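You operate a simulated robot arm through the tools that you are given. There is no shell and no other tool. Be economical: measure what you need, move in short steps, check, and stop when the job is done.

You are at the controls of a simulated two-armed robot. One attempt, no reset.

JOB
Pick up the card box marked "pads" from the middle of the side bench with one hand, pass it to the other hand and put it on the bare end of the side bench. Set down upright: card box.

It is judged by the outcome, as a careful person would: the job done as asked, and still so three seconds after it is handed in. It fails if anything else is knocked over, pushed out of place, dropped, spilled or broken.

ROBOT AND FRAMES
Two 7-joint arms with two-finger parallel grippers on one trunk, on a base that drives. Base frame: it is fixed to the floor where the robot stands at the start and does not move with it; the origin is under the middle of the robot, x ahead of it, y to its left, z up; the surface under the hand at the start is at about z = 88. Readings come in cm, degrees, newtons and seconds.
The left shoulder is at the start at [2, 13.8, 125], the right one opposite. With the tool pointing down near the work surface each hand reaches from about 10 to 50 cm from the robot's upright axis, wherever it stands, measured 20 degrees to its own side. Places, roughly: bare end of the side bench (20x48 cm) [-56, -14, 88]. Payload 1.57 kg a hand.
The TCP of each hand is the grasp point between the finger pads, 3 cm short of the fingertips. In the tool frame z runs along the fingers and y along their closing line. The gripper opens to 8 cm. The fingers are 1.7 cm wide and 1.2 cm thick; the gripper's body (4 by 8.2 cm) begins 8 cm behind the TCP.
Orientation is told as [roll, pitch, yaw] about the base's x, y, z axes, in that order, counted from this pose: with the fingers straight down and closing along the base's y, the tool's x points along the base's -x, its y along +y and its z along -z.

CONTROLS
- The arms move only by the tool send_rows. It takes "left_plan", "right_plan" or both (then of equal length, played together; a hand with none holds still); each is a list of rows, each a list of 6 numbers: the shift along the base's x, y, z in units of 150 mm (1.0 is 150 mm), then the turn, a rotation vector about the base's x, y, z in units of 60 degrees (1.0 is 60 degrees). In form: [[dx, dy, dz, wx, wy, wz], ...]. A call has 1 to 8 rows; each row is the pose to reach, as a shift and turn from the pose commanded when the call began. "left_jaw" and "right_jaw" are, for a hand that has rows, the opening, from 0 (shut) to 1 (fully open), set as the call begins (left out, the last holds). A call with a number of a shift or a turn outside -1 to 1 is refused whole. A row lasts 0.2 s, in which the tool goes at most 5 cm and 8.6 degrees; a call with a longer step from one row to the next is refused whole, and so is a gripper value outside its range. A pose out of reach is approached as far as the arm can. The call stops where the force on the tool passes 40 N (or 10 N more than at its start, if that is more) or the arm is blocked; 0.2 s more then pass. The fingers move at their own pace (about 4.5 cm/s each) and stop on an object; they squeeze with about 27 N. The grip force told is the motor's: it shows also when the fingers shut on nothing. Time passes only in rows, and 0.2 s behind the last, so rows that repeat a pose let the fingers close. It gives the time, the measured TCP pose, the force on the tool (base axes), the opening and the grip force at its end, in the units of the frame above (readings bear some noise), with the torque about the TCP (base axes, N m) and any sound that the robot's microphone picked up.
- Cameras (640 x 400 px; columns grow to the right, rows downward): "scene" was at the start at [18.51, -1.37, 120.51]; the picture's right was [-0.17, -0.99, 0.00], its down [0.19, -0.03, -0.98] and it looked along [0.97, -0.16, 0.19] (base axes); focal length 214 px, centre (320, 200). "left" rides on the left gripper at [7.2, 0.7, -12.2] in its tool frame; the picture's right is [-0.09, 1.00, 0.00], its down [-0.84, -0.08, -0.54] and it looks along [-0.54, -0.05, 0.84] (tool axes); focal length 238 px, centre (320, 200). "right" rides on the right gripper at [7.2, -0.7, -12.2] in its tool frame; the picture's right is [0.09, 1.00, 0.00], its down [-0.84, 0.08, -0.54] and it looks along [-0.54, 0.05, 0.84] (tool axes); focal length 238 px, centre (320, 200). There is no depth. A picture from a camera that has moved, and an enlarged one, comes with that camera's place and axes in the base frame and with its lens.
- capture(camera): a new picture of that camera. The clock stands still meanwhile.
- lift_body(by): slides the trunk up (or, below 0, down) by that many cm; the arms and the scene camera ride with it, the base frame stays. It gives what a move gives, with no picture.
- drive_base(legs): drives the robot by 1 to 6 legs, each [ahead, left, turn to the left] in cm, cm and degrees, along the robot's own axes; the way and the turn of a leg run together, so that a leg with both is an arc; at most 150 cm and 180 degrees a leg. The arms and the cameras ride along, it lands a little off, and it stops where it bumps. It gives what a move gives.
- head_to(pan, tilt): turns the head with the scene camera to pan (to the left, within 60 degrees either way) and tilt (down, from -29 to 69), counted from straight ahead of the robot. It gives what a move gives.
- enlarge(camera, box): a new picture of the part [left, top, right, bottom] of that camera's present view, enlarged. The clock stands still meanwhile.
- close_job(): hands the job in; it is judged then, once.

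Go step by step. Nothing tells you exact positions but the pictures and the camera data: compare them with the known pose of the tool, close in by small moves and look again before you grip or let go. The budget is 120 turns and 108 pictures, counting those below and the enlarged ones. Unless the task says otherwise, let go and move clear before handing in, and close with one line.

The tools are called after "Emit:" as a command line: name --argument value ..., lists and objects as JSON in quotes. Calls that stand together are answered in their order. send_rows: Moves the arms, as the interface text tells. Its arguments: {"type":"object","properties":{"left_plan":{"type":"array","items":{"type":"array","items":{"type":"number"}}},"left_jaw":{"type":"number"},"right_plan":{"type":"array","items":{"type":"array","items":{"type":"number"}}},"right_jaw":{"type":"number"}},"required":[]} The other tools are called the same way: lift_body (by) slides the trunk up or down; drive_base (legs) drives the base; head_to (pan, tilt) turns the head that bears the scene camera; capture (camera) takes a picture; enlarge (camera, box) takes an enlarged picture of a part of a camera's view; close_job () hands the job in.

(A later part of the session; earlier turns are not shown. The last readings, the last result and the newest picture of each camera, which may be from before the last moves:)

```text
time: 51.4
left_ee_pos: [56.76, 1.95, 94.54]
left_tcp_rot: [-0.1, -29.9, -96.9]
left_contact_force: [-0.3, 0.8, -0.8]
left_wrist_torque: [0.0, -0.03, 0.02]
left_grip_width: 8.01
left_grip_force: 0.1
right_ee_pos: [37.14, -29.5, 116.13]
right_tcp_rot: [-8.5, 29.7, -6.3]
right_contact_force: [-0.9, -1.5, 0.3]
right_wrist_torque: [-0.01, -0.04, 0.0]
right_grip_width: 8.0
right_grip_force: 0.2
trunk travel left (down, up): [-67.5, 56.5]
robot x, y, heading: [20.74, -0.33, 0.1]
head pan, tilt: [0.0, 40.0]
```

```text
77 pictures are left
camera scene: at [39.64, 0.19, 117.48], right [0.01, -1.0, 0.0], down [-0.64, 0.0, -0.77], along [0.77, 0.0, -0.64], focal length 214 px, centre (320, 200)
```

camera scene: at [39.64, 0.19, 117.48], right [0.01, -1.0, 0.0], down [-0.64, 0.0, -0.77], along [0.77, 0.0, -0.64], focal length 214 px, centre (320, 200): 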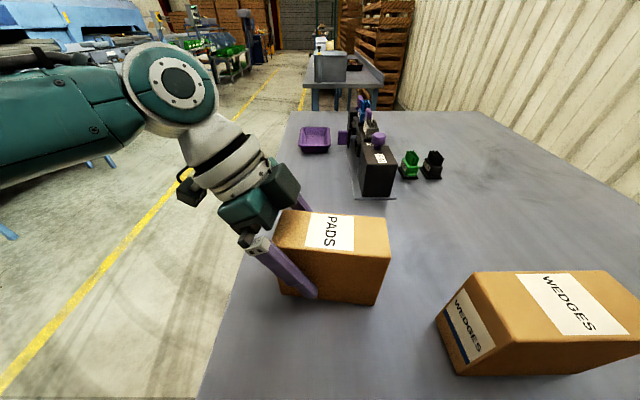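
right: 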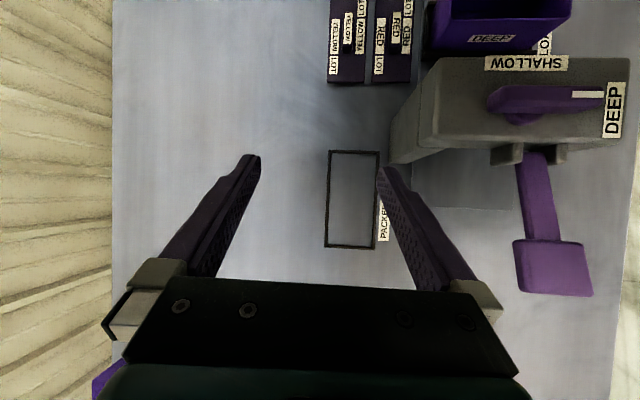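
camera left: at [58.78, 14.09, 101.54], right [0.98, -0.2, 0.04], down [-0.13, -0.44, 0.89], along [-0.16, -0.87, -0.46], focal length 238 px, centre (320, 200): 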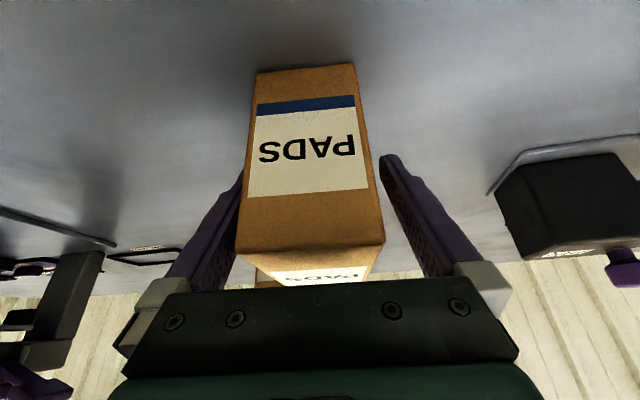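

The fingers straddle the +y half of the box without touching it. Now I'll close the left gripper.

Emit:
send_rows --left_plan '[[0, 0, 0, 0, 0, 0], [0, 0, 0, 0, 0, 0], [0, 0, 0, 0, 0, 0], [0, 0, 0, 0, 0, 0], [0, 0, 0, 0, 0, 0]]' --left_jaw 0

Emit:
send_rows --left_plan '[[0, 0, 0.1, 0, 0, 0], [0, 0, 0.2, 0, 0, 0], [0, 0, 0.2, 0, 0, 0]]'

Emit:
capture --camera "scene"

```text
time: 52.6
left_ee_pos: [56.76, 1.84, 94.63]
left_tcp_rot: [-0.1, -29.8, -96.9]
left_contact_force: [0.3, 0.3, -0.2]
left_wrist_torque: [-0.11, 0.13, -0.07]
left_grip_width: 6.01
left_grip_force: 27.1
right_ee_pos: [37.15, -29.41, 116.15]
right_tcp_rot: [-8.5, 29.7, -6.2]
right_contact_force: [0.4, 0.7, -0.1]
right_wrist_torque: [-0.02, -0.01, 0.02]
right_grip_width: 7.99
right_grip_force: 0.0
trunk travel left (down, up): [-67.5, 56.5]
robot x, y, heading: [20.81, 0.61, 0.3]
head pan, tilt: [0.0, 40.0]
```

```text
time: 53.4
left_ee_pos: [56.59, 1.97, 97.31]
left_tcp_rot: [0.0, -29.9, -96.8]
left_contact_force: [0.8, 0.0, 0.1]
left_wrist_torque: [-0.14, -0.01, 0.03]
left_grip_width: 5.97
left_grip_force: 27.0
right_ee_pos: [37.1, -29.24, 116.11]
right_tcp_rot: [-8.5, 29.7, -6.2]
right_contact_force: [-0.4, -0.1, -0.1]
right_wrist_torque: [0.0, 0.01, 0.01]
right_grip_width: 8.02
right_grip_force: 0.0
trunk travel left (down, up): [-67.5, 56.5]
robot x, y, heading: [20.85, 0.56, 0.3]
head pan, tilt: [0.0, 40.0]
```

```text
76 pictures are left
camera scene: at [39.64, 0.2, 117.49], right [0.01, -1.0, 0.0], down [-0.64, 0.0, -0.77], along [0.77, 0.0, -0.64], focal length 214 px, centre (320, 200)
```

scene: 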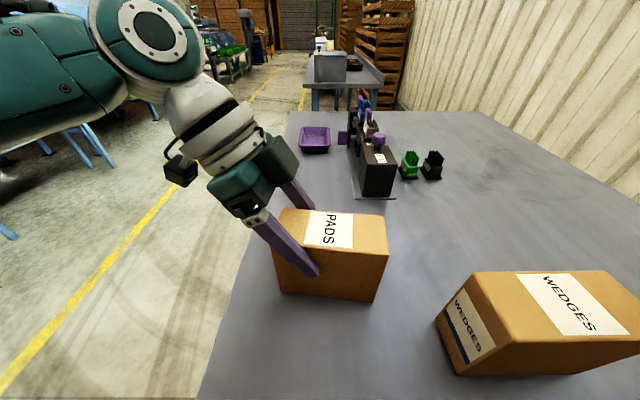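

The box is gripped and rising, though its far end may lag a little. I'll lift further and check for tilt.

Emit:
send_rows --left_plan '[[0, 0, 0.15, 0, 0, 0], [0, 0, 0.3, 0, 0, 0], [0, 0, 0.45, 0, 0, 0], [0, 0, 0.6, 0, 0, 0], [0, 0, 0.6, 0, 0, 0]]'

Emit:
capture --camera "scene"

Emit:
capture --camera "left"

```text
time: 54.6
left_ee_pos: [56.58, 1.97, 106.49]
left_tcp_rot: [-0.1, -29.8, -96.9]
left_contact_force: [-0.5, 0.6, -2.6]
left_wrist_torque: [0.06, -0.03, 0.01]
left_grip_width: 5.96
left_grip_force: 27.0
right_ee_pos: [37.0, -29.4, 116.04]
right_tcp_rot: [-8.5, 29.7, -6.2]
right_contact_force: [-0.3, 0.7, 1.0]
right_wrist_torque: [0.02, -0.01, -0.03]
right_grip_width: 7.99
right_grip_force: 0.1
trunk travel left (down, up): [-67.5, 56.5]
robot x, y, heading: [20.85, 0.33, 0.4]
head pan, tilt: [0.0, 40.0]
```

```text
75 pictures are left
camera scene: at [39.63, 0.19, 117.48], right [0.01, -1.0, 0.0], down [-0.64, 0.0, -0.77], along [0.77, 0.0, -0.64], focal length 214 px, centre (320, 200)
```

scene: 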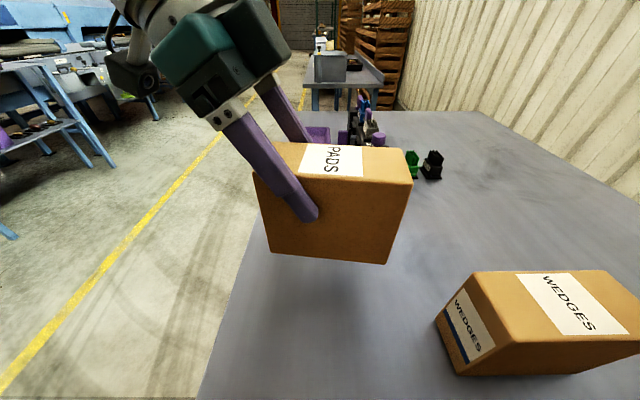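

```text
74 pictures are left
camera left: at [58.73, 14.12, 113.56], right [0.98, -0.2, 0.04], down [-0.13, -0.44, 0.89], along [-0.16, -0.87, -0.46], focal length 238 px, centre (320, 200)
```

left: 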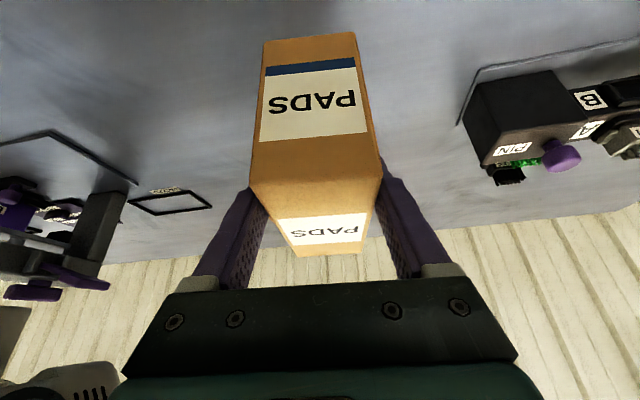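

The box is level, but it seems to have settled about 2 cm lower in the jaws than I gripped it. I'll hold for a moment to see whether it is still slipping.

Emit:
send_rows --left_plan '[[0, 0, 0, 0, 0, 0], [0, 0, 0, 0, 0, 0], [0, 0, 0, 0, 0, 0], [0, 0, 0, 0, 0, 0], [0, 0, 0, 0, 0, 0]]'

Emit:
capture --camera "left"

Emit:
enlarge --camera "scene" --box '[230, 120, 430, 280]'

```text
time: 55.8
left_ee_pos: [56.7, 1.93, 106.52]
left_tcp_rot: [-0.1, -29.8, -96.9]
left_contact_force: [-1.0, -0.1, -2.4]
left_wrist_torque: [0.07, 0.02, 0.0]
left_grip_width: 5.98
left_grip_force: 27.1
right_ee_pos: [37.12, -29.37, 116.13]
right_tcp_rot: [-8.5, 29.7, -6.3]
right_contact_force: [0.4, -0.9, -0.4]
right_wrist_torque: [0.02, 0.02, -0.01]
right_grip_width: 7.97
right_grip_force: 0.1
trunk travel left (down, up): [-67.5, 56.5]
robot x, y, heading: [21.2, -0.03, 0.1]
head pan, tilt: [0.0, 40.0]
```

```text
73 pictures are left
camera left: at [58.73, 14.12, 113.52], right [0.98, -0.2, 0.04], down [-0.13, -0.44, 0.89], along [-0.16, -0.87, -0.46], focal length 238 px, centre (320, 200)
```

left: 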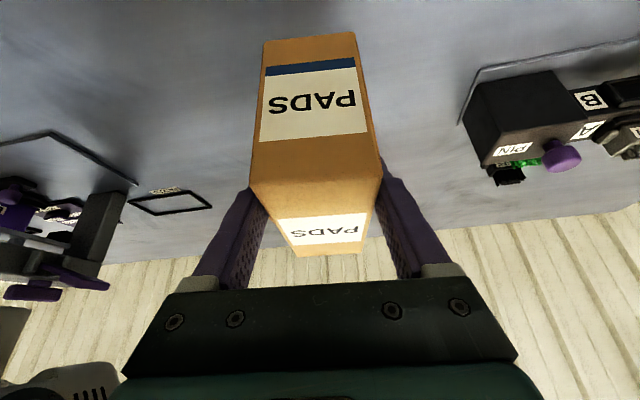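

```text
2.50 times, centred on (330, 200) of scene
camera zoom: at [39.63, 0.19, 117.48], right [0.01, -1.0, 0.0], down [-0.64, 0.0, -0.77], along [0.77, 0.0, -0.64], focal length 536 px, centre (295, 200)
```

zoom: 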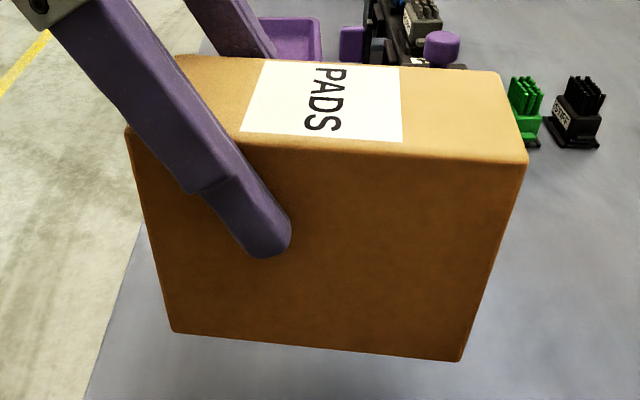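

The hold is stable. The box is level with its top at about 108.4, bottom at 97.9 and centre at (56.2, -0.9). Now I'll bring the right hand upright and then yaw it to +83°.

Emit:
send_rows --right_plan '[[0, 0, 0.02, 0.022, -0.127, -0.009], [0, 0, 0.05, 0.044, -0.254, -0.018], [0, 0, 0.07, 0.066, -0.381, -0.027], [0, 0, 0.1, 0.087, -0.508, -0.037], [0, 0, 0.1, 0.087, -0.508, -0.037]]' --right_jaw 1

Emit:
send_rows --right_plan '[[0, 0, 0, 0, 0, 0.13], [0, 0, 0, 0, 0, 0.26], [0, 0, 0, 0, 0, 0.39], [0, 0, 0, 0, 0, 0.52], [0, 0, 0, 0, 0, 0.65], [0, 0, 0, 0, 0, 0.75], [0, 0, 0, 0, 0, 0.75]]'

```text
time: 56.6
left_ee_pos: [56.68, 1.94, 106.42]
left_tcp_rot: [-0.1, -29.7, -96.8]
left_contact_force: [-0.2, -0.2, -2.7]
left_wrist_torque: [0.07, -0.02, 0.02]
left_grip_width: 5.99
left_grip_force: 27.0
right_ee_pos: [34.24, -29.35, 114.56]
right_tcp_rot: [-3.7, 20.7, -5.8]
right_contact_force: [0.5, 0.6, -0.1]
right_wrist_torque: [-0.03, 0.01, -0.01]
right_grip_width: 7.99
right_grip_force: 0.1
trunk travel left (down, up): [-67.5, 56.5]
robot x, y, heading: [20.97, 0.17, 0.4]
head pan, tilt: [0.0, 40.0]
stopped in row 3 (right hand): the arm was blocked; the commanded pose is now the measured one
```

```text
time: 58.2
left_ee_pos: [56.59, 1.99, 106.45]
left_tcp_rot: [-0.1, -29.7, -96.9]
left_contact_force: [0.1, 0.1, -3.2]
left_wrist_torque: [0.07, -0.03, 0.0]
left_grip_width: 5.99
left_grip_force: 27.3
right_ee_pos: [36.05, -29.88, 114.81]
right_tcp_rot: [-3.0, 21.8, 39.2]
right_contact_force: [0.6, -0.6, 0.1]
right_wrist_torque: [0.02, 0.0, 0.03]
right_grip_width: 7.98
right_grip_force: 0.1
right hand out of reach, approached as far as the arm can: row 4, 5, 6, 7
trunk travel left (down, up): [-67.5, 56.5]
robot x, y, heading: [20.81, -0.03, 0.4]
head pan, tilt: [0.0, 40.0]
```

The right arm is cramped so close in. I'll move it forward, staying above the WEDGES box, while continuing the yaw.

Emit:
send_rows --right_plan '[[0.2, 0, 0.03, 0, 0, 0], [0.4, 0, 0.03, 0, 0, 0], [0.6, 0, 0.03, 0, 0, 0.0], [0.7, 0, 0.03, 0, 0, 0.13], [0.7, 0, 0.03, 0, 0, 0.26], [0.7, 0, 0.03, 0, 0, 0.39], [0.7, 0, 0.03, 0, 0, 0.52], [0.7, 0, 0.03, 0, 0, 0.52]]'

```text
time: 60.0
left_ee_pos: [56.59, 1.98, 106.47]
left_tcp_rot: [-0.1, -29.8, -97.0]
left_contact_force: [0.1, 0.7, -3.4]
left_wrist_torque: [0.05, -0.02, 0.0]
left_grip_width: 6.02
left_grip_force: 27.1
right_ee_pos: [46.29, -30.02, 114.77]
right_tcp_rot: [-1.8, 22.0, 70.9]
right_contact_force: [0.3, -0.7, -0.4]
right_wrist_torque: [-0.02, -0.02, 0.05]
right_grip_width: 8.0
right_grip_force: 0.1
trunk travel left (down, up): [-67.5, 56.5]
robot x, y, heading: [20.91, 0.37, 0.1]
head pan, tilt: [0.0, 40.0]
```

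Reach is fine now. I'll tilt the right hand so that its fingers point down and toward +y.

Emit:
send_rows --right_plan '[[0.05, 0, 0.03, 0.117, -0.04, 0], [0.1, 0, 0.06, 0.234, -0.081, 0], [0.15, 0, 0.1, 0.351, -0.121, 0], [0.2, 0, 0.1, 0.468, -0.162, 0], [0.25, 0, 0.1, 0.585, -0.202, 0], [0.3, 0, 0.1, 0.702, -0.243, 0], [0.35, 0, 0.1, 0.82, -0.283, 0], [0.35, 0, 0.1, 0.82, -0.283, 0]]'

Emit:
capture --camera "right"

```text
time: 60.8
left_ee_pos: [56.55, 2.0, 106.46]
left_tcp_rot: [-0.2, -29.8, -96.9]
left_contact_force: [-0.1, 0.3, -3.1]
left_wrist_torque: [0.04, -0.04, 0.0]
left_grip_width: 5.99
left_grip_force: 26.9
right_ee_pos: [46.8, -29.82, 113.26]
right_tcp_rot: [4.4, 3.3, 71.7]
right_contact_force: [-0.6, 0.4, 0.1]
right_wrist_torque: [0.01, 0.0, 0.02]
right_grip_width: 8.0
right_grip_force: 0.0
trunk travel left (down, up): [-67.5, 56.5]
robot x, y, heading: [20.55, 0.24, 0.3]
head pan, tilt: [0.0, 40.0]
stopped in row 4 (right hand): the arm was blocked; the commanded pose is now the measured one
```

```text
71 pictures are left
camera right: at [46.26, -36.53, 125.7], right [-0.97, 0.23, 0.08], down [0.24, 0.83, 0.5], along [0.04, 0.5, -0.86], focal length 238 px, centre (320, 200)
```

right: 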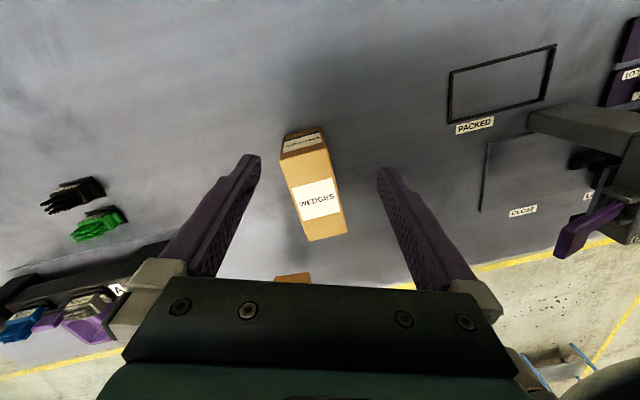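

The arm hits a joint limit at this height relative to the shoulder. I'll raise the trunk 10 cm so the right hand can work lower relative to the shoulder, as the left hand did.

Emit:
lift_body --by 10

Emit:
send_rows --right_plan '[[0.1, 0.1, -0.15, 0, 0, 0], [0.2, 0.2, -0.3, 0, 0, 0], [0.3, 0.25, -0.45, 0, 0, 0], [0.4, 0.3, -0.5, 0.1, 0, 0.1], [0.4, 0.3, -0.5, 0.1, 0, 0.19]]'

Emit:
capture --camera "scene"

```text
time: 62.1
left_ee_pos: [56.54, 2.02, 116.54]
left_tcp_rot: [-0.1, -29.9, -96.9]
left_contact_force: [-0.1, 0.0, -2.6]
left_wrist_torque: [0.1, 0.02, 0.03]
left_grip_width: 6.0
left_grip_force: 26.2
right_ee_pos: [46.69, -29.78, 123.23]
right_tcp_rot: [4.4, 3.3, 71.8]
right_contact_force: [0.2, -0.1, 1.1]
right_wrist_torque: [0.02, -0.04, 0.0]
right_grip_width: 7.98
right_grip_force: 0.0
trunk travel left (down, up): [-77.5, 46.5]
robot x, y, heading: [20.92, 0.22, 0.3]
head pan, tilt: [0.0, 40.0]
```

```text
time: 63.4
left_ee_pos: [56.72, 1.94, 116.44]
left_tcp_rot: [-0.1, -29.9, -96.9]
left_contact_force: [0.2, 0.2, -2.7]
left_wrist_torque: [0.07, -0.03, 0.04]
left_grip_width: 5.97
left_grip_force: 26.9
right_ee_pos: [52.75, -25.3, 115.74]
right_tcp_rot: [5.7, -2.6, 83.2]
right_contact_force: [-0.2, 0.0, 0.1]
right_wrist_torque: [-0.01, 0.01, 0.01]
right_grip_width: 8.01
right_grip_force: 0.0
trunk travel left (down, up): [-77.5, 46.5]
robot x, y, heading: [20.8, 0.07, 0.4]
head pan, tilt: [0.0, 40.0]
```

```text
70 pictures are left
camera scene: at [39.63, 0.2, 127.48], right [0.01, -1.0, 0.0], down [-0.64, 0.0, -0.77], along [0.77, 0.0, -0.64], focal length 214 px, centre (320, 200)
```

scene: 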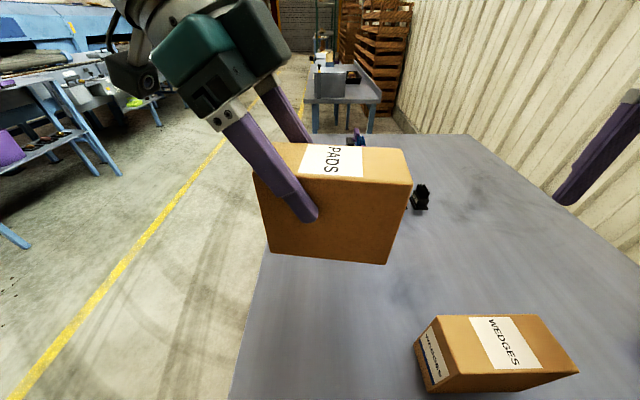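

Yaw is right. Now I'll tilt to -30° and level the closing line, staying well away from the box.

Emit:
send_rows --right_plan '[[0, 0, 0, 0.11, -0.038, 0], [0, 0, 0, 0.22, -0.075, 0], [0, 0, 0, 0.33, -0.112, 0], [0, 0, 0, 0.441, -0.15, 0], [0, 0, 0, 0.441, -0.15, 0]]'

Emit:
capture --camera "right"

```text
time: 64.5
left_ee_pos: [56.66, 1.91, 116.48]
left_tcp_rot: [-0.2, -29.8, -96.9]
left_contact_force: [-0.6, 0.1, -1.9]
left_wrist_torque: [0.07, -0.02, -0.03]
left_grip_width: 5.97
left_grip_force: 26.4
right_ee_pos: [52.67, -25.38, 115.81]
right_tcp_rot: [-0.6, -29.9, 85.0]
right_contact_force: [-0.1, 0.2, -0.8]
right_wrist_torque: [-0.01, 0.01, 0.0]
right_grip_width: 7.99
right_grip_force: 0.0
trunk travel left (down, up): [-77.5, 46.5]
robot x, y, heading: [20.82, -0.15, 0.3]
head pan, tilt: [0.0, 40.0]
```

```text
69 pictures are left
camera right: at [52.17, -37.74, 122.71], right [-1.0, 0.01, -0.06], down [-0.04, 0.46, 0.89], along [0.04, 0.89, -0.46], focal length 238 px, centre (320, 200)
```

right: 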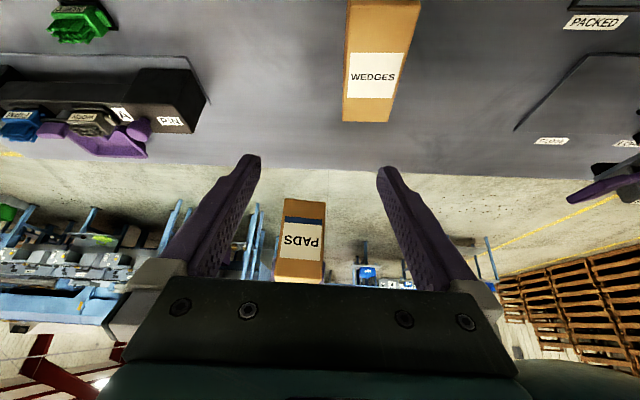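

The right hand is ready. I'll take it to a pre-grasp point above and outside the -y end of the box, then look.

Emit:
send_rows --right_plan '[[0.06, 0.1, 0.2, 0, 0, -0.03], [0.12, 0.3, 0.4, 0, 0, -0.03], [0.177, 0.55, 0.46, 0, 0, -0.03], [0.177, 0.825, 0.46, 0, 0, -0.03], [0.177, 0.95, 0.46, 0, 0, -0.03], [0.177, 0.95, 0.46, 0, 0, -0.03]]'

Emit:
capture --camera "right"

Emit:
capture --camera "scene"

```text
time: 66.0
left_ee_pos: [56.65, 2.12, 116.45]
left_tcp_rot: [-0.2, -29.8, -96.8]
left_contact_force: [-0.4, -0.3, -2.4]
left_wrist_torque: [0.05, -0.04, 0.01]
left_grip_width: 5.96
left_grip_force: 27.1
right_ee_pos: [55.18, -11.0, 122.78]
right_tcp_rot: [-0.7, -29.9, 83.1]
right_contact_force: [-0.7, 0.2, 0.5]
right_wrist_torque: [-0.03, 0.01, 0.0]
right_grip_width: 8.01
right_grip_force: 0.1
trunk travel left (down, up): [-77.5, 46.5]
robot x, y, heading: [21.06, 0.15, 0.3]
head pan, tilt: [0.0, 40.0]
```

```text
68 pictures are left
camera right: at [54.23, -23.34, 129.79], right [-1.0, 0.04, -0.06], down [-0.03, 0.46, 0.89], along [0.07, 0.89, -0.46], focal length 238 px, centre (320, 200)
```

right: 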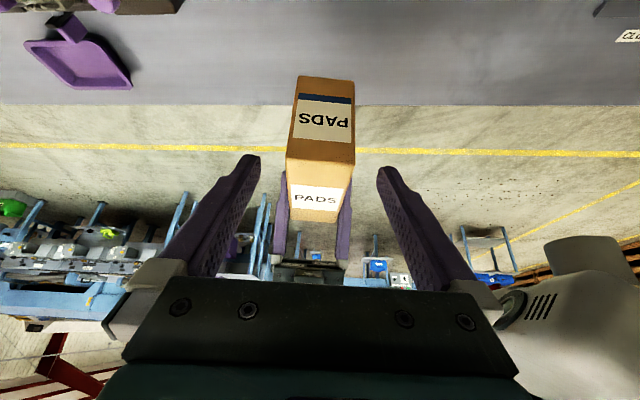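

```text
67 pictures are left
camera scene: at [39.63, 0.2, 127.48], right [0.01, -1.0, 0.0], down [-0.64, 0.0, -0.77], along [0.77, 0.0, -0.64], focal length 214 px, centre (320, 200)
```

scene: 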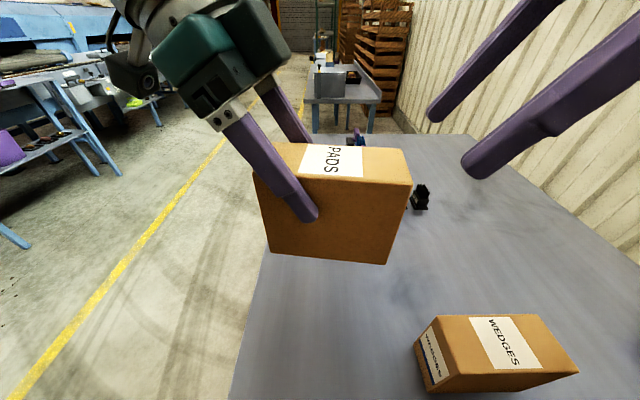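

Aligned: the box is centred in the right jaws. I'll move in along the tool axis to z=114, keeping the tips clear of the left fingers.

Emit:
send_rows --right_plan '[[0.011, 0.16, -0.005, 0, 0, 0], [0.02, 0.243, -0.15, 0, 0, 0], [0.03, 0.327, -0.295, 0, 0, 0], [0.035, 0.368, -0.37, 0, 0, 0], [0.035, 0.368, -0.37, 0, 0, 0]]'

Emit:
capture --camera "right"

Emit:
capture --camera "scene"

```text
time: 67.2
left_ee_pos: [56.55, 1.94, 116.52]
left_tcp_rot: [-0.1, -29.8, -96.9]
left_contact_force: [1.0, -0.2, -2.9]
left_wrist_torque: [0.07, 0.03, -0.03]
left_grip_width: 5.99
left_grip_force: 26.7
right_ee_pos: [55.94, -5.49, 117.03]
right_tcp_rot: [-0.8, -29.8, 83.2]
right_contact_force: [0.7, -0.4, -0.1]
right_wrist_torque: [-0.03, 0.03, -0.02]
right_grip_width: 8.0
right_grip_force: 0.1
trunk travel left (down, up): [-77.5, 46.5]
robot x, y, heading: [20.62, 0.32, 0.4]
head pan, tilt: [0.0, 40.0]
```

```text
66 pictures are left
camera right: at [55.01, -17.85, 124.08], right [-1.0, 0.04, -0.06], down [-0.03, 0.46, 0.89], along [0.07, 0.89, -0.46], focal length 238 px, centre (320, 200)
```

right: 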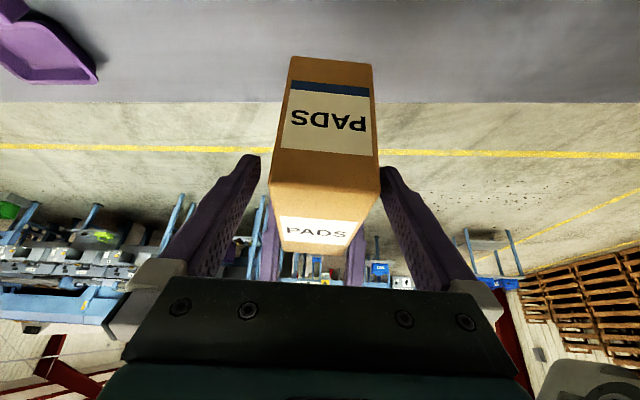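

```text
65 pictures are left
camera scene: at [39.63, 0.2, 127.48], right [0.01, -1.0, 0.0], down [-0.64, 0.0, -0.77], along [0.77, 0.0, -0.64], focal length 214 px, centre (320, 200)
```

scene: 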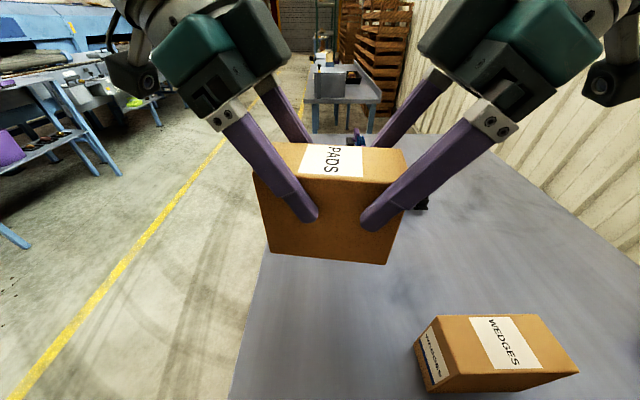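

The right fingers straddle the box with slightly uneven gaps. I'll go about 3.5 cm deeper, moving a hair toward -x, and then close the right hand.

Emit:
send_rows --right_plan '[[-0.016, 0.05, -0.1, 0, 0, 0], [-0.016, 0.106, -0.202, 0, 0, 0], [-0.016, 0.106, -0.202, 0, 0, 0]]'

Emit:
capture --camera "scene"

Emit:
capture --camera "right"

```text
time: 68.0
left_ee_pos: [56.66, 2.02, 116.59]
left_tcp_rot: [-0.2, -29.8, -96.8]
left_contact_force: [0.1, -0.5, -1.5]
left_wrist_torque: [0.08, -0.01, -0.01]
left_grip_width: 5.97
left_grip_force: 27.1
right_ee_pos: [55.83, -3.9, 114.07]
right_tcp_rot: [-0.7, -29.7, 83.2]
right_contact_force: [0.4, 0.1, 0.3]
right_wrist_torque: [-0.03, -0.03, 0.0]
right_grip_width: 8.0
right_grip_force: 0.1
trunk travel left (down, up): [-77.5, 46.5]
robot x, y, heading: [20.93, 0.45, 0.4]
head pan, tilt: [0.0, 40.0]
```

```text
64 pictures are left
camera scene: at [39.63, 0.2, 127.48], right [0.01, -1.0, 0.0], down [-0.64, 0.0, -0.77], along [0.77, 0.0, -0.64], focal length 214 px, centre (320, 200)
```

scene: 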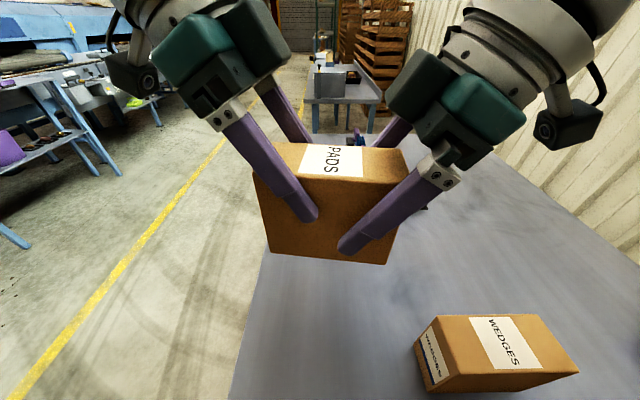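

```text
63 pictures are left
camera right: at [54.86, -16.22, 121.04], right [-1.0, 0.04, -0.06], down [-0.03, 0.46, 0.89], along [0.07, 0.89, -0.46], focal length 238 px, centre (320, 200)
```

right: 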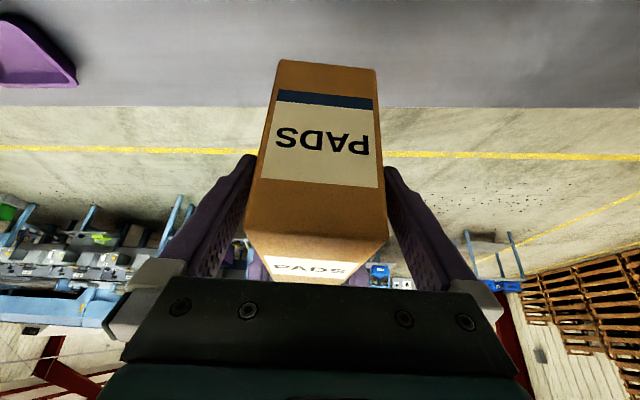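

The fingers are clear of each other and straddle the box. Now I'll close the right gripper.

Emit:
send_rows --right_plan '[[0, 0, 0, 0, 0, 0], [0, 0, 0, 0, 0, 0], [0, 0, 0, 0, 0, 0], [0, 0, 0, 0, 0, 0], [0, 0, 0, 0, 0, 0]]' --right_jaw 0

Emit:
capture --camera "scene"

```text
time: 69.2
left_ee_pos: [56.49, 1.96, 116.38]
left_tcp_rot: [-0.3, -29.8, -96.9]
left_contact_force: [-12.0, 3.8, -1.2]
left_wrist_torque: [-0.3, -0.85, -0.75]
left_grip_width: 6.01
left_grip_force: 26.4
right_ee_pos: [55.79, -3.98, 114.16]
right_tcp_rot: [-0.8, -29.7, 83.1]
right_contact_force: [14.1, -4.5, 0.4]
right_wrist_torque: [0.35, 1.13, 0.02]
right_grip_width: 6.02
right_grip_force: 27.4
trunk travel left (down, up): [-77.5, 46.5]
robot x, y, heading: [20.97, 0.05, 0.3]
head pan, tilt: [0.0, 40.0]
```

```text
62 pictures are left
camera scene: at [39.63, 0.2, 127.48], right [0.01, -1.0, 0.0], down [-0.64, 0.0, -0.77], along [0.77, 0.0, -0.64], focal length 214 px, centre (320, 200)
```

scene: 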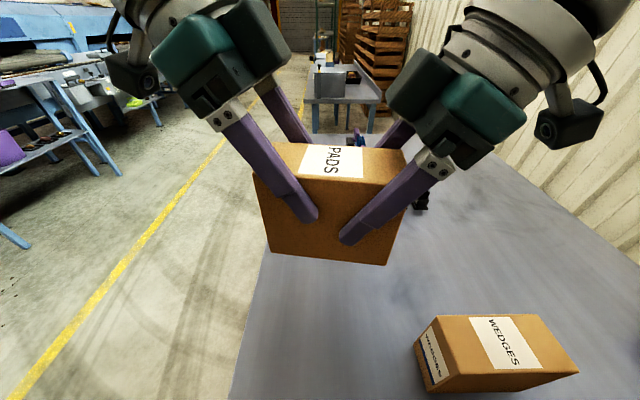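

Both hands hold the box with about 14 N of cross-strain along x. I'll ease the right hand +x to relieve that before the left one lets go.

Emit:
send_rows --right_plan '[[0.012, -0.003, 0, 0, 0, 0], [0.012, -0.003, 0, 0, 0, 0]]'

```text
time: 69.8
left_ee_pos: [56.56, 1.92, 116.5]
left_tcp_rot: [-0.1, -29.8, -96.7]
left_contact_force: [-7.8, 3.4, -2.2]
left_wrist_torque: [0.13, -0.28, -0.57]
left_grip_width: 6.01
left_grip_force: 26.9
right_ee_pos: [55.85, -4.06, 114.13]
right_tcp_rot: [-0.7, -29.9, 83.2]
right_contact_force: [8.3, -3.1, 0.0]
right_wrist_torque: [0.11, 0.5, 0.06]
right_grip_width: 6.0
right_grip_force: 26.8
trunk travel left (down, up): [-77.5, 46.5]
robot x, y, heading: [21.14, 0.12, 0.7]
head pan, tilt: [0.0, 40.0]
```

Emit:
send_rows --right_plan '[[0.016, -0.003, 0, 0, 0, 0], [0.016, -0.003, 0, 0, 0, 0]]'

Emit:
send_rows --left_plan '[[0, 0, 0, 0, 0, 0], [0, 0, 0, 0, 0, 0], [0, 0, 0, 0, 0, 0], [0, 0, 0, 0, 0, 0]]' --left_jaw 1

Emit:
capture --camera "scene"

Emit:
capture --camera "left"

```text
time: 70.3
left_ee_pos: [56.7, 1.96, 116.57]
left_tcp_rot: [0.0, -29.8, -96.7]
left_contact_force: [5.6, 0.5, -6.6]
left_wrist_torque: [0.36, 0.29, 0.13]
left_grip_width: 5.98
left_grip_force: 26.7
right_ee_pos: [56.05, -3.86, 114.14]
right_tcp_rot: [-0.6, -30.0, 83.3]
right_contact_force: [-6.1, -0.6, 2.7]
right_wrist_torque: [-0.12, -0.46, 0.2]
right_grip_width: 5.99
right_grip_force: 27.1
trunk travel left (down, up): [-77.5, 46.5]
robot x, y, heading: [21.17, 0.13, 0.3]
head pan, tilt: [0.0, 40.0]
```

```text
time: 71.3
left_ee_pos: [56.78, 1.89, 116.61]
left_tcp_rot: [-0.1, -29.8, -97.0]
left_contact_force: [0.7, 0.6, -0.8]
left_wrist_torque: [-0.01, -0.03, 0.03]
left_grip_width: 8.0
left_grip_force: 0.0
right_ee_pos: [56.09, -4.0, 114.06]
right_tcp_rot: [-0.7, -29.9, 83.1]
right_contact_force: [-0.2, -0.2, 1.1]
right_wrist_torque: [-0.07, 0.0, 0.0]
right_grip_width: 5.99
right_grip_force: 27.1
trunk travel left (down, up): [-77.5, 46.5]
robot x, y, heading: [20.84, 0.02, 0.4]
head pan, tilt: [0.0, 40.0]
```

```text
61 pictures are left
camera scene: at [39.63, 0.2, 127.48], right [0.01, -1.0, 0.0], down [-0.64, 0.0, -0.77], along [0.77, 0.0, -0.64], focal length 214 px, centre (320, 200)
```

scene: 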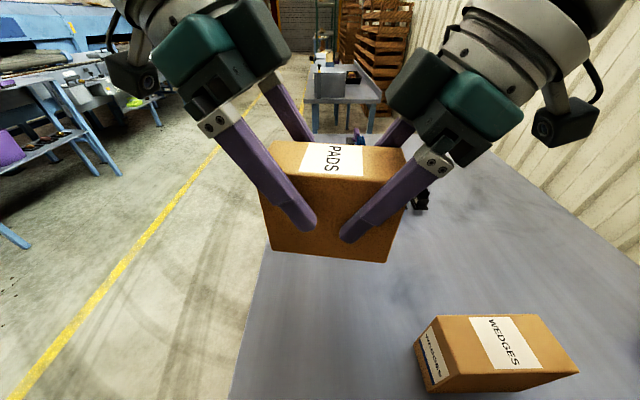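

```text
60 pictures are left
camera left: at [58.73, 14.12, 123.52], right [0.98, -0.2, 0.04], down [-0.13, -0.44, 0.89], along [-0.16, -0.87, -0.46], focal length 238 px, centre (320, 200)
```

left: 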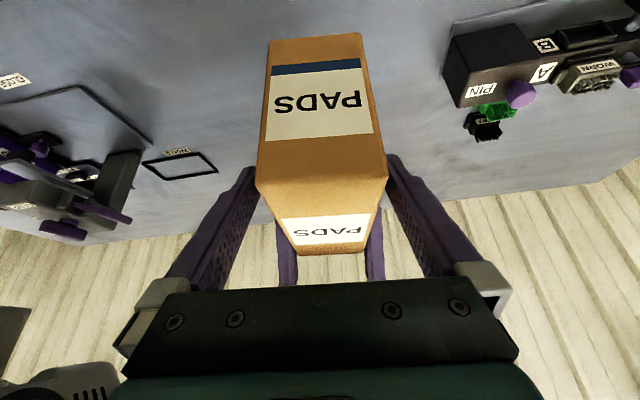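

The right hand carries the box level. I'll withdraw the left hand back along its own axis and then to the left.

Emit:
send_rows --left_plan '[[0.01, 0.083, 0.144, 0, 0, 0], [0.02, 0.166, 0.288, 0, 0, 0], [0.03, 0.25, 0.43, 0, 0, 0], [0.03, 0.45, 0.43, 0, 0, 0], [0.0, 0.7, 0.4, 0, 0, 0], [-0.1, 0.9, 0.3, 0, 0, 0], [-0.3, 0.95, 0.2, 0, 0, 0], [-0.3, 0.95, 0.2, 0, 0, 0]]'

Emit:
capture --camera "scene"

Emit:
capture --camera "right"

```text
time: 73.2
left_ee_pos: [52.23, 16.32, 119.43]
left_tcp_rot: [-0.1, -29.7, -96.9]
left_contact_force: [-0.3, 0.2, -0.1]
left_wrist_torque: [0.02, 0.02, 0.04]
left_grip_width: 8.04
left_grip_force: 0.0
right_ee_pos: [56.13, -3.96, 113.99]
right_tcp_rot: [-0.7, -29.8, 83.2]
right_contact_force: [0.3, -0.9, -0.3]
right_wrist_torque: [-0.08, 0.02, -0.03]
right_grip_width: 6.02
right_grip_force: 27.0
trunk travel left (down, up): [-77.5, 46.5]
robot x, y, heading: [20.78, 0.49, 0.2]
head pan, tilt: [0.0, 40.0]
```

```text
59 pictures are left
camera scene: at [39.63, 0.19, 127.48], right [0.01, -1.0, 0.0], down [-0.64, 0.0, -0.77], along [0.77, 0.0, -0.64], focal length 214 px, centre (320, 200)
```

scene: 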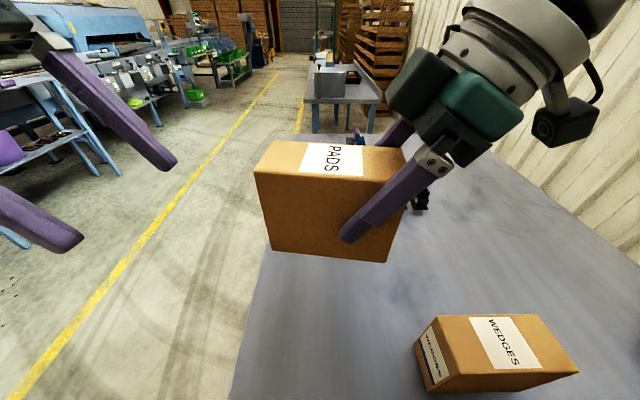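

```text
58 pictures are left
camera right: at [55.23, -16.33, 121.08], right [-1.0, 0.04, -0.06], down [-0.03, 0.46, 0.89], along [0.07, 0.89, -0.46], focal length 238 px, centre (320, 200)
```

right: 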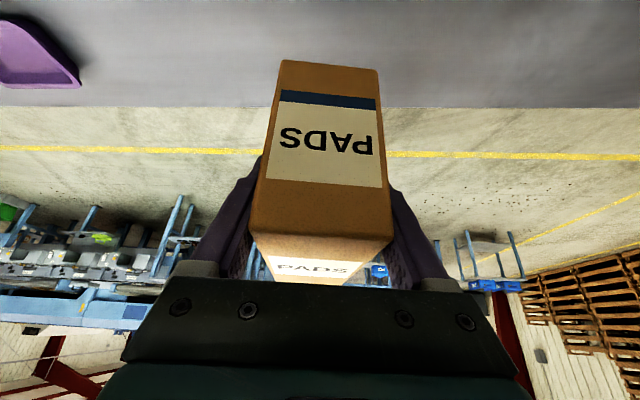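

The transfer is done and the box is firm in the right hand, about level. I'll raise the trunk for clearance, back up, and turn left in two halves.

Emit:
lift_body --by 12

Emit:
drive_base --legs '[[-20, 0, 0]]'

Emit:
drive_base --legs '[[0, 0, 45]]'

Emit:
capture --camera "scene"

```text
time: 74.7
left_ee_pos: [52.4, 16.15, 131.37]
left_tcp_rot: [-0.1, -29.7, -96.8]
left_contact_force: [0.9, 0.4, -0.1]
left_wrist_torque: [-0.03, -0.01, -0.01]
left_grip_width: 7.98
left_grip_force: 0.1
right_ee_pos: [56.15, -4.01, 126.11]
right_tcp_rot: [-0.8, -29.8, 83.2]
right_contact_force: [-0.3, 0.1, -1.8]
right_wrist_torque: [-0.07, 0.02, -0.01]
right_grip_width: 5.97
right_grip_force: 27.2
trunk travel left (down, up): [-89.5, 34.5]
robot x, y, heading: [20.96, 0.01, 0.4]
head pan, tilt: [0.0, 40.0]
```

```text
time: 76.2
left_ee_pos: [32.6, 16.12, 131.32]
left_tcp_rot: [-0.1, -29.8, -96.9]
left_contact_force: [-1.1, 0.1, 1.3]
left_wrist_torque: [-0.01, -0.01, -0.04]
left_grip_width: 7.99
left_grip_force: 0.1
right_ee_pos: [36.4, -4.07, 126.07]
right_tcp_rot: [-0.6, -29.8, 83.3]
right_contact_force: [-0.7, 0.1, -1.7]
right_wrist_torque: [-0.05, 0.03, -0.03]
right_grip_width: 5.96
right_grip_force: 26.9
trunk travel left (down, up): [-89.5, 34.5]
robot x, y, heading: [0.93, 0.19, 0.4]
head pan, tilt: [0.0, 40.0]
```

```text
time: 78.7
left_ee_pos: [11.82, 33.58, 131.4]
left_tcp_rot: [0.0, -29.8, -51.8]
left_contact_force: [-0.3, -0.2, -0.6]
left_wrist_torque: [0.02, -0.01, -0.02]
left_grip_width: 7.99
left_grip_force: 0.1
right_ee_pos: [28.84, 22.1, 126.15]
right_tcp_rot: [-0.6, -29.8, 128.3]
right_contact_force: [-0.1, -0.6, -2.2]
right_wrist_torque: [-0.08, -0.06, 0.01]
right_grip_width: 5.98
right_grip_force: 27.4
trunk travel left (down, up): [-89.5, 34.5]
robot x, y, heading: [1.01, 0.21, 45.6]
head pan, tilt: [0.0, 40.0]
```

```text
57 pictures are left
camera scene: at [14.38, 13.15, 139.48], right [0.71, -0.7, 0.0], down [-0.45, -0.46, -0.77], along [0.54, 0.55, -0.64], focal length 214 px, centre (320, 200)
```

scene: 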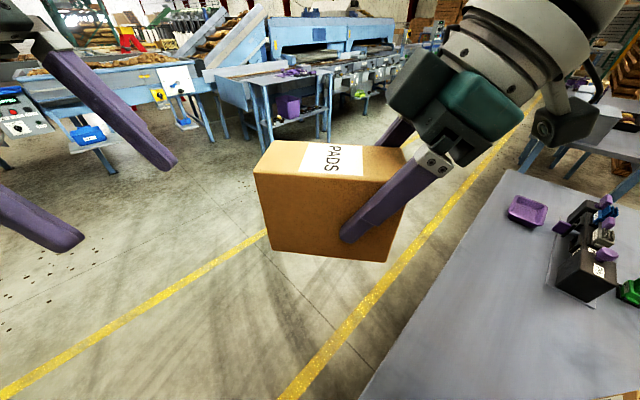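

Still steady. I'll complete the turn to 180°, then go ahead 21.5 and left 13 to stand the box over the bare end.

Emit:
drive_base --legs '[[0, 0, 67], [0, 0, 67.4]]'

Emit:
drive_base --legs '[[21.5, 13, 0]]'

Emit:
capture --camera "scene"

```text
time: 84.9
left_ee_pos: [-30.95, -14.59, 131.44]
left_tcp_rot: [-0.1, -29.8, 80.5]
left_contact_force: [0.7, -0.4, -1.1]
left_wrist_torque: [0.0, 0.02, 0.01]
left_grip_width: 7.99
left_grip_force: 0.1
right_ee_pos: [-33.89, 5.72, 126.07]
right_tcp_rot: [-0.7, -29.7, -99.5]
right_contact_force: [-0.6, -0.6, -2.5]
right_wrist_torque: [0.04, -0.01, 0.04]
right_grip_width: 5.98
right_grip_force: 27.5
trunk travel left (down, up): [-89.5, 34.5]
robot x, y, heading: [1.02, 0.05, 177.7]
head pan, tilt: [0.0, 40.0]
```

```text
time: 86.7
left_ee_pos: [-53.12, -27.4, 131.46]
left_tcp_rot: [-0.2, -29.8, 80.7]
left_contact_force: [0.3, -0.4, 0.4]
left_wrist_torque: [0.0, -0.02, 0.01]
left_grip_width: 8.01
left_grip_force: 0.0
right_ee_pos: [-56.08, -7.05, 126.13]
right_tcp_rot: [-0.7, -29.8, -99.3]
right_contact_force: [0.0, -0.2, -2.5]
right_wrist_torque: [0.03, 0.0, -0.03]
right_grip_width: 5.98
right_grip_force: 26.7
trunk travel left (down, up): [-89.5, 34.5]
robot x, y, heading: [-21.27, -12.72, 177.5]
head pan, tilt: [0.0, 40.0]
```

```text
56 pictures are left
camera scene: at [-39.23, -11.9, 139.48], right [0.04, 1.0, 0.0], down [0.64, -0.02, -0.77], along [-0.77, 0.03, -0.64], focal length 214 px, centre (320, 200)
```

scene: 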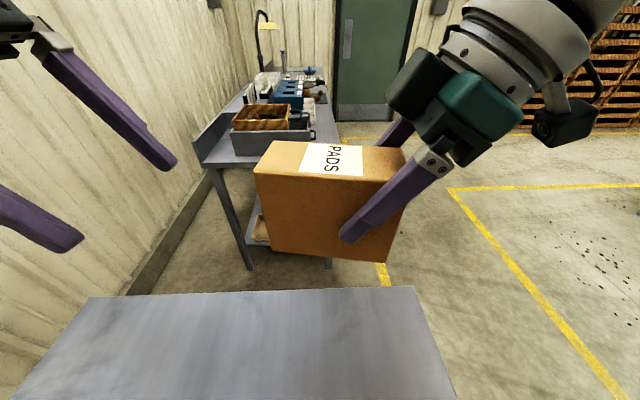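

The box is over the bare end, centred at about (-56.4, -10) with the bench's end edge at x≈-65. I'll look down for obstacles below the arms before lowering.

Emit:
head_to --pan 25 --tilt 66

Emit:
capture --camera "scene"

Emit:
capture --camera "right"

```text
time: 87.6
left_ee_pos: [-53.01, -27.38, 131.39]
left_tcp_rot: [-0.1, -29.8, 80.8]
left_contact_force: [0.2, -0.1, 0.0]
left_wrist_torque: [-0.02, -0.04, 0.02]
left_grip_width: 8.0
left_grip_force: 0.0
right_ee_pos: [-56.16, -6.99, 126.1]
right_tcp_rot: [-0.7, -29.8, -99.3]
right_contact_force: [-1.0, 0.2, -2.8]
right_wrist_torque: [0.04, -0.02, -0.03]
right_grip_width: 5.99
right_grip_force: 27.0
trunk travel left (down, up): [-89.5, 34.5]
robot x, y, heading: [-20.77, -12.88, 178.0]
head pan, tilt: [25.0, 66.0]
```

```text
55 pictures are left
camera scene: at [-36.22, -14.53, 136.15], right [-0.39, 0.92, 0.0], down [0.84, 0.35, -0.41], along [-0.38, -0.16, -0.91], focal length 214 px, centre (320, 200)
```

scene: 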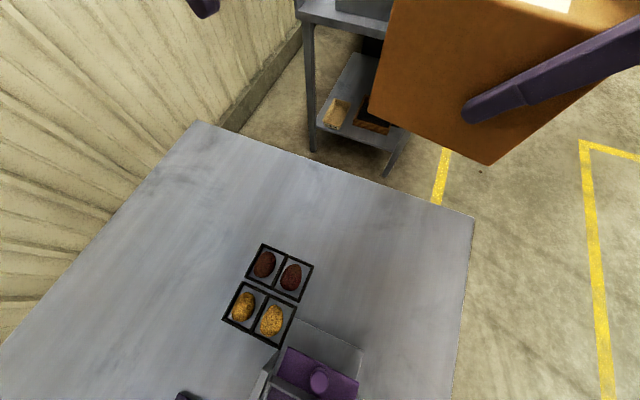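

```text
54 pictures are left
camera right: at [-54.57, 5.18, 133.08], right [0.99, -0.09, -0.06], down [0.01, -0.46, 0.89], along [-0.1, -0.88, -0.46], focal length 238 px, centre (320, 200)
```

right: 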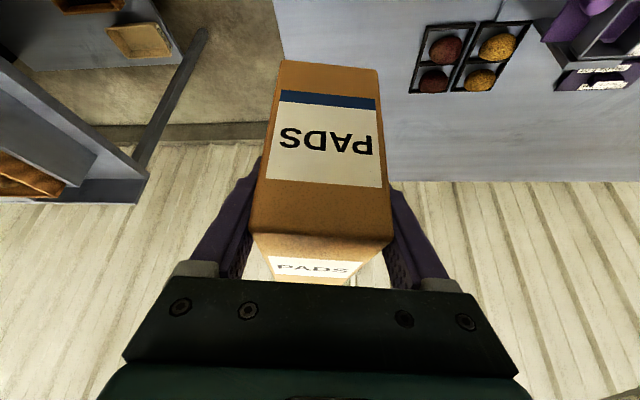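

The bare end is clear under the box; the produce tray ends at x≈-41. I'll lower the trunk 22 cm.

Emit:
lift_body --by -22

Emit:
head_to --pan 0 --tilt 40

Emit:
capture --camera "scene"

Emit:
capture --camera "left"

```text
time: 90.0
left_ee_pos: [-53.04, -27.42, 109.44]
left_tcp_rot: [-0.1, -29.8, 80.7]
left_contact_force: [0.8, -0.7, -0.6]
left_wrist_torque: [0.02, 0.0, -0.03]
left_grip_width: 7.98
left_grip_force: 0.0
right_ee_pos: [-56.04, -7.1, 104.14]
right_tcp_rot: [-0.8, -29.8, -99.3]
right_contact_force: [1.1, 0.2, -2.4]
right_wrist_torque: [0.1, -0.02, 0.03]
right_grip_width: 6.02
right_grip_force: 27.2
trunk travel left (down, up): [-67.5, 56.5]
robot x, y, heading: [-20.95, -12.32, 178.0]
head pan, tilt: [25.0, 66.0]
```

```text
time: 90.9
left_ee_pos: [-53.06, -27.46, 109.46]
left_tcp_rot: [-0.1, -29.8, 80.7]
left_contact_force: [0.0, 0.4, -0.4]
left_wrist_torque: [-0.01, -0.03, 0.02]
left_grip_width: 7.99
left_grip_force: 0.1
right_ee_pos: [-56.06, -6.96, 104.22]
right_tcp_rot: [-0.6, -29.7, -99.3]
right_contact_force: [-0.8, 0.3, -3.0]
right_wrist_torque: [0.11, 0.01, -0.02]
right_grip_width: 5.99
right_grip_force: 27.2
trunk travel left (down, up): [-67.5, 56.5]
robot x, y, heading: [-21.18, -12.34, 177.8]
head pan, tilt: [0.0, 40.0]
```

```text
53 pictures are left
camera scene: at [-39.23, -11.91, 117.47], right [0.04, 1.0, 0.0], down [0.64, -0.02, -0.77], along [-0.76, 0.03, -0.64], focal length 214 px, centre (320, 200)
```

scene: 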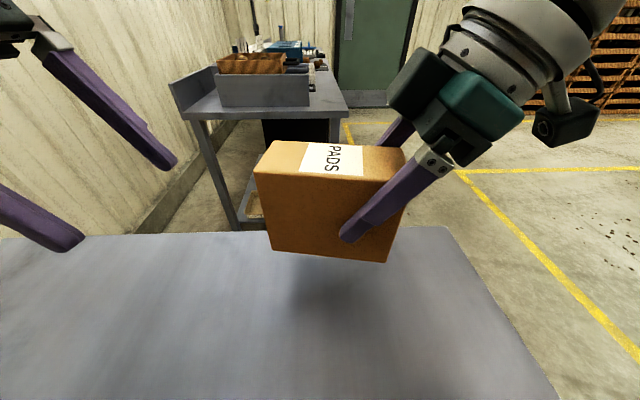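

```text
52 pictures are left
camera left: at [-55.86, -39.35, 116.45], right [-0.97, 0.24, 0.04], down [0.15, 0.44, 0.89], along [0.19, 0.87, -0.46], focal length 238 px, centre (320, 200)
```

left: 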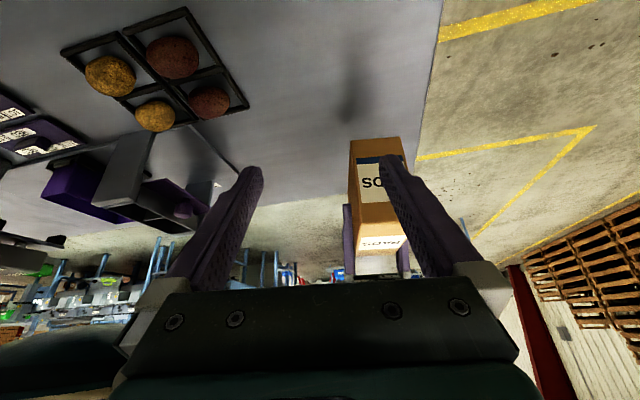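

The box is level about 10 cm above the bare end. I'll lower it 8.5 cm with the arm and check.

Emit:
send_rows --right_plan '[[0, 0, -0.12, 0, 0, 0], [0, 0, -0.25, 0, 0, 0], [0, 0, -0.38, 0, 0, 0], [0, 0, -0.5, 0, 0, 0], [0, 0, -0.567, 0, 0, 0], [0, 0, -0.567, 0, 0, 0]]'

Emit:
capture --camera "scene"

```text
time: 92.3
left_ee_pos: [-53.14, -27.4, 109.37]
left_tcp_rot: [-0.1, -29.8, 80.6]
left_contact_force: [-0.8, 0.4, -0.8]
left_wrist_torque: [-0.01, 0.01, 0.03]
left_grip_width: 8.03
left_grip_force: 0.0
right_ee_pos: [-56.05, -6.96, 95.48]
right_tcp_rot: [-0.7, -29.8, -99.3]
right_contact_force: [-0.2, -0.3, -1.7]
right_wrist_torque: [0.1, -0.01, -0.02]
right_grip_width: 5.96
right_grip_force: 26.7
trunk travel left (down, up): [-67.5, 56.5]
robot x, y, heading: [-21.17, -12.53, 178.2]
head pan, tilt: [0.0, 40.0]
```

```text
51 pictures are left
camera scene: at [-39.23, -11.9, 117.48], right [0.04, 1.0, 0.0], down [0.64, -0.02, -0.77], along [-0.77, 0.03, -0.64], focal length 214 px, centre (320, 200)
```

scene: 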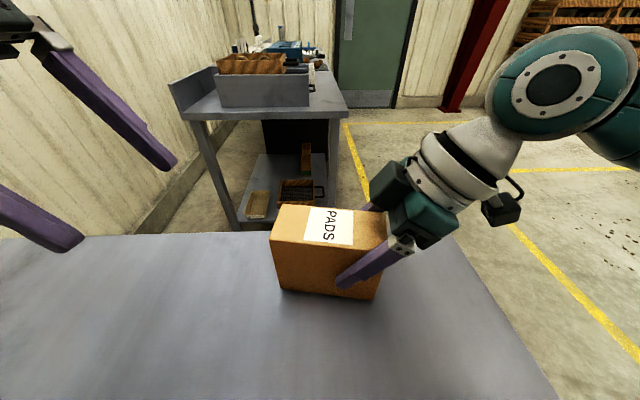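

I expect about 1.4 cm of gap still, so I'll go down in fine steps until I feel contact.

Emit:
send_rows --right_plan '[[0, 0, -0.03, 0, 0, 0], [0, 0, -0.05, 0, 0, 0], [0, 0, -0.07, 0, 0, 0], [0, 0, -0.07, 0, 0, 0]]'

Emit:
enlarge --camera "scene" --box '[240, 190, 420, 320]'

```text
time: 93.3
left_ee_pos: [-53.19, -27.31, 109.45]
left_tcp_rot: [0.1, -29.7, 80.7]
left_contact_force: [0.3, 0.0, 0.7]
left_wrist_torque: [0.0, 0.01, -0.04]
left_grip_width: 8.0
left_grip_force: 0.0
right_ee_pos: [-56.14, -7.15, 94.79]
right_tcp_rot: [-0.8, -30.0, -99.3]
right_contact_force: [7.2, 0.6, 29.0]
right_wrist_torque: [-0.06, -1.34, 0.17]
right_grip_width: 6.01
right_grip_force: 26.9
trunk travel left (down, up): [-67.5, 56.5]
robot x, y, heading: [-20.94, -12.84, 177.8]
head pan, tilt: [0.0, 40.0]
```

```text
3.08 times, centred on (330, 255) of scene
camera zoom: at [-39.28, -11.87, 117.52], right [0.04, 1.0, 0.0], down [0.64, -0.02, -0.77], along [-0.77, 0.03, -0.64], focal length 660 px, centre (289, 31)
```

zoom: 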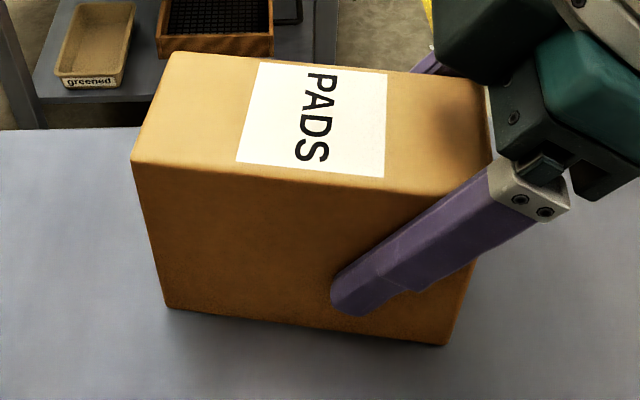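

The box is down and pressing with 29 N. I'll ease the pressure off before letting go.

Emit:
send_rows --right_plan '[[0, 0, 0.01, 0, 0, 0], [0, 0, 0.017, 0, 0, 0], [0, 0, 0.017, 0, 0, 0]]'

```text
time: 94.1
left_ee_pos: [-53.18, -27.32, 109.47]
left_tcp_rot: [-0.1, -29.8, 80.8]
left_contact_force: [-0.7, -0.3, -1.1]
left_wrist_torque: [-0.01, -0.02, 0.0]
left_grip_width: 8.0
left_grip_force: 0.1
right_ee_pos: [-56.05, -6.96, 94.85]
right_tcp_rot: [-0.7, -29.7, -99.3]
right_contact_force: [-1.4, -2.3, 2.9]
right_wrist_torque: [-0.5, 0.0, -0.18]
right_grip_width: 6.01
right_grip_force: 26.7
trunk travel left (down, up): [-67.5, 56.5]
robot x, y, heading: [-21.16, -12.84, 178.1]
head pan, tilt: [0.0, 40.0]
```

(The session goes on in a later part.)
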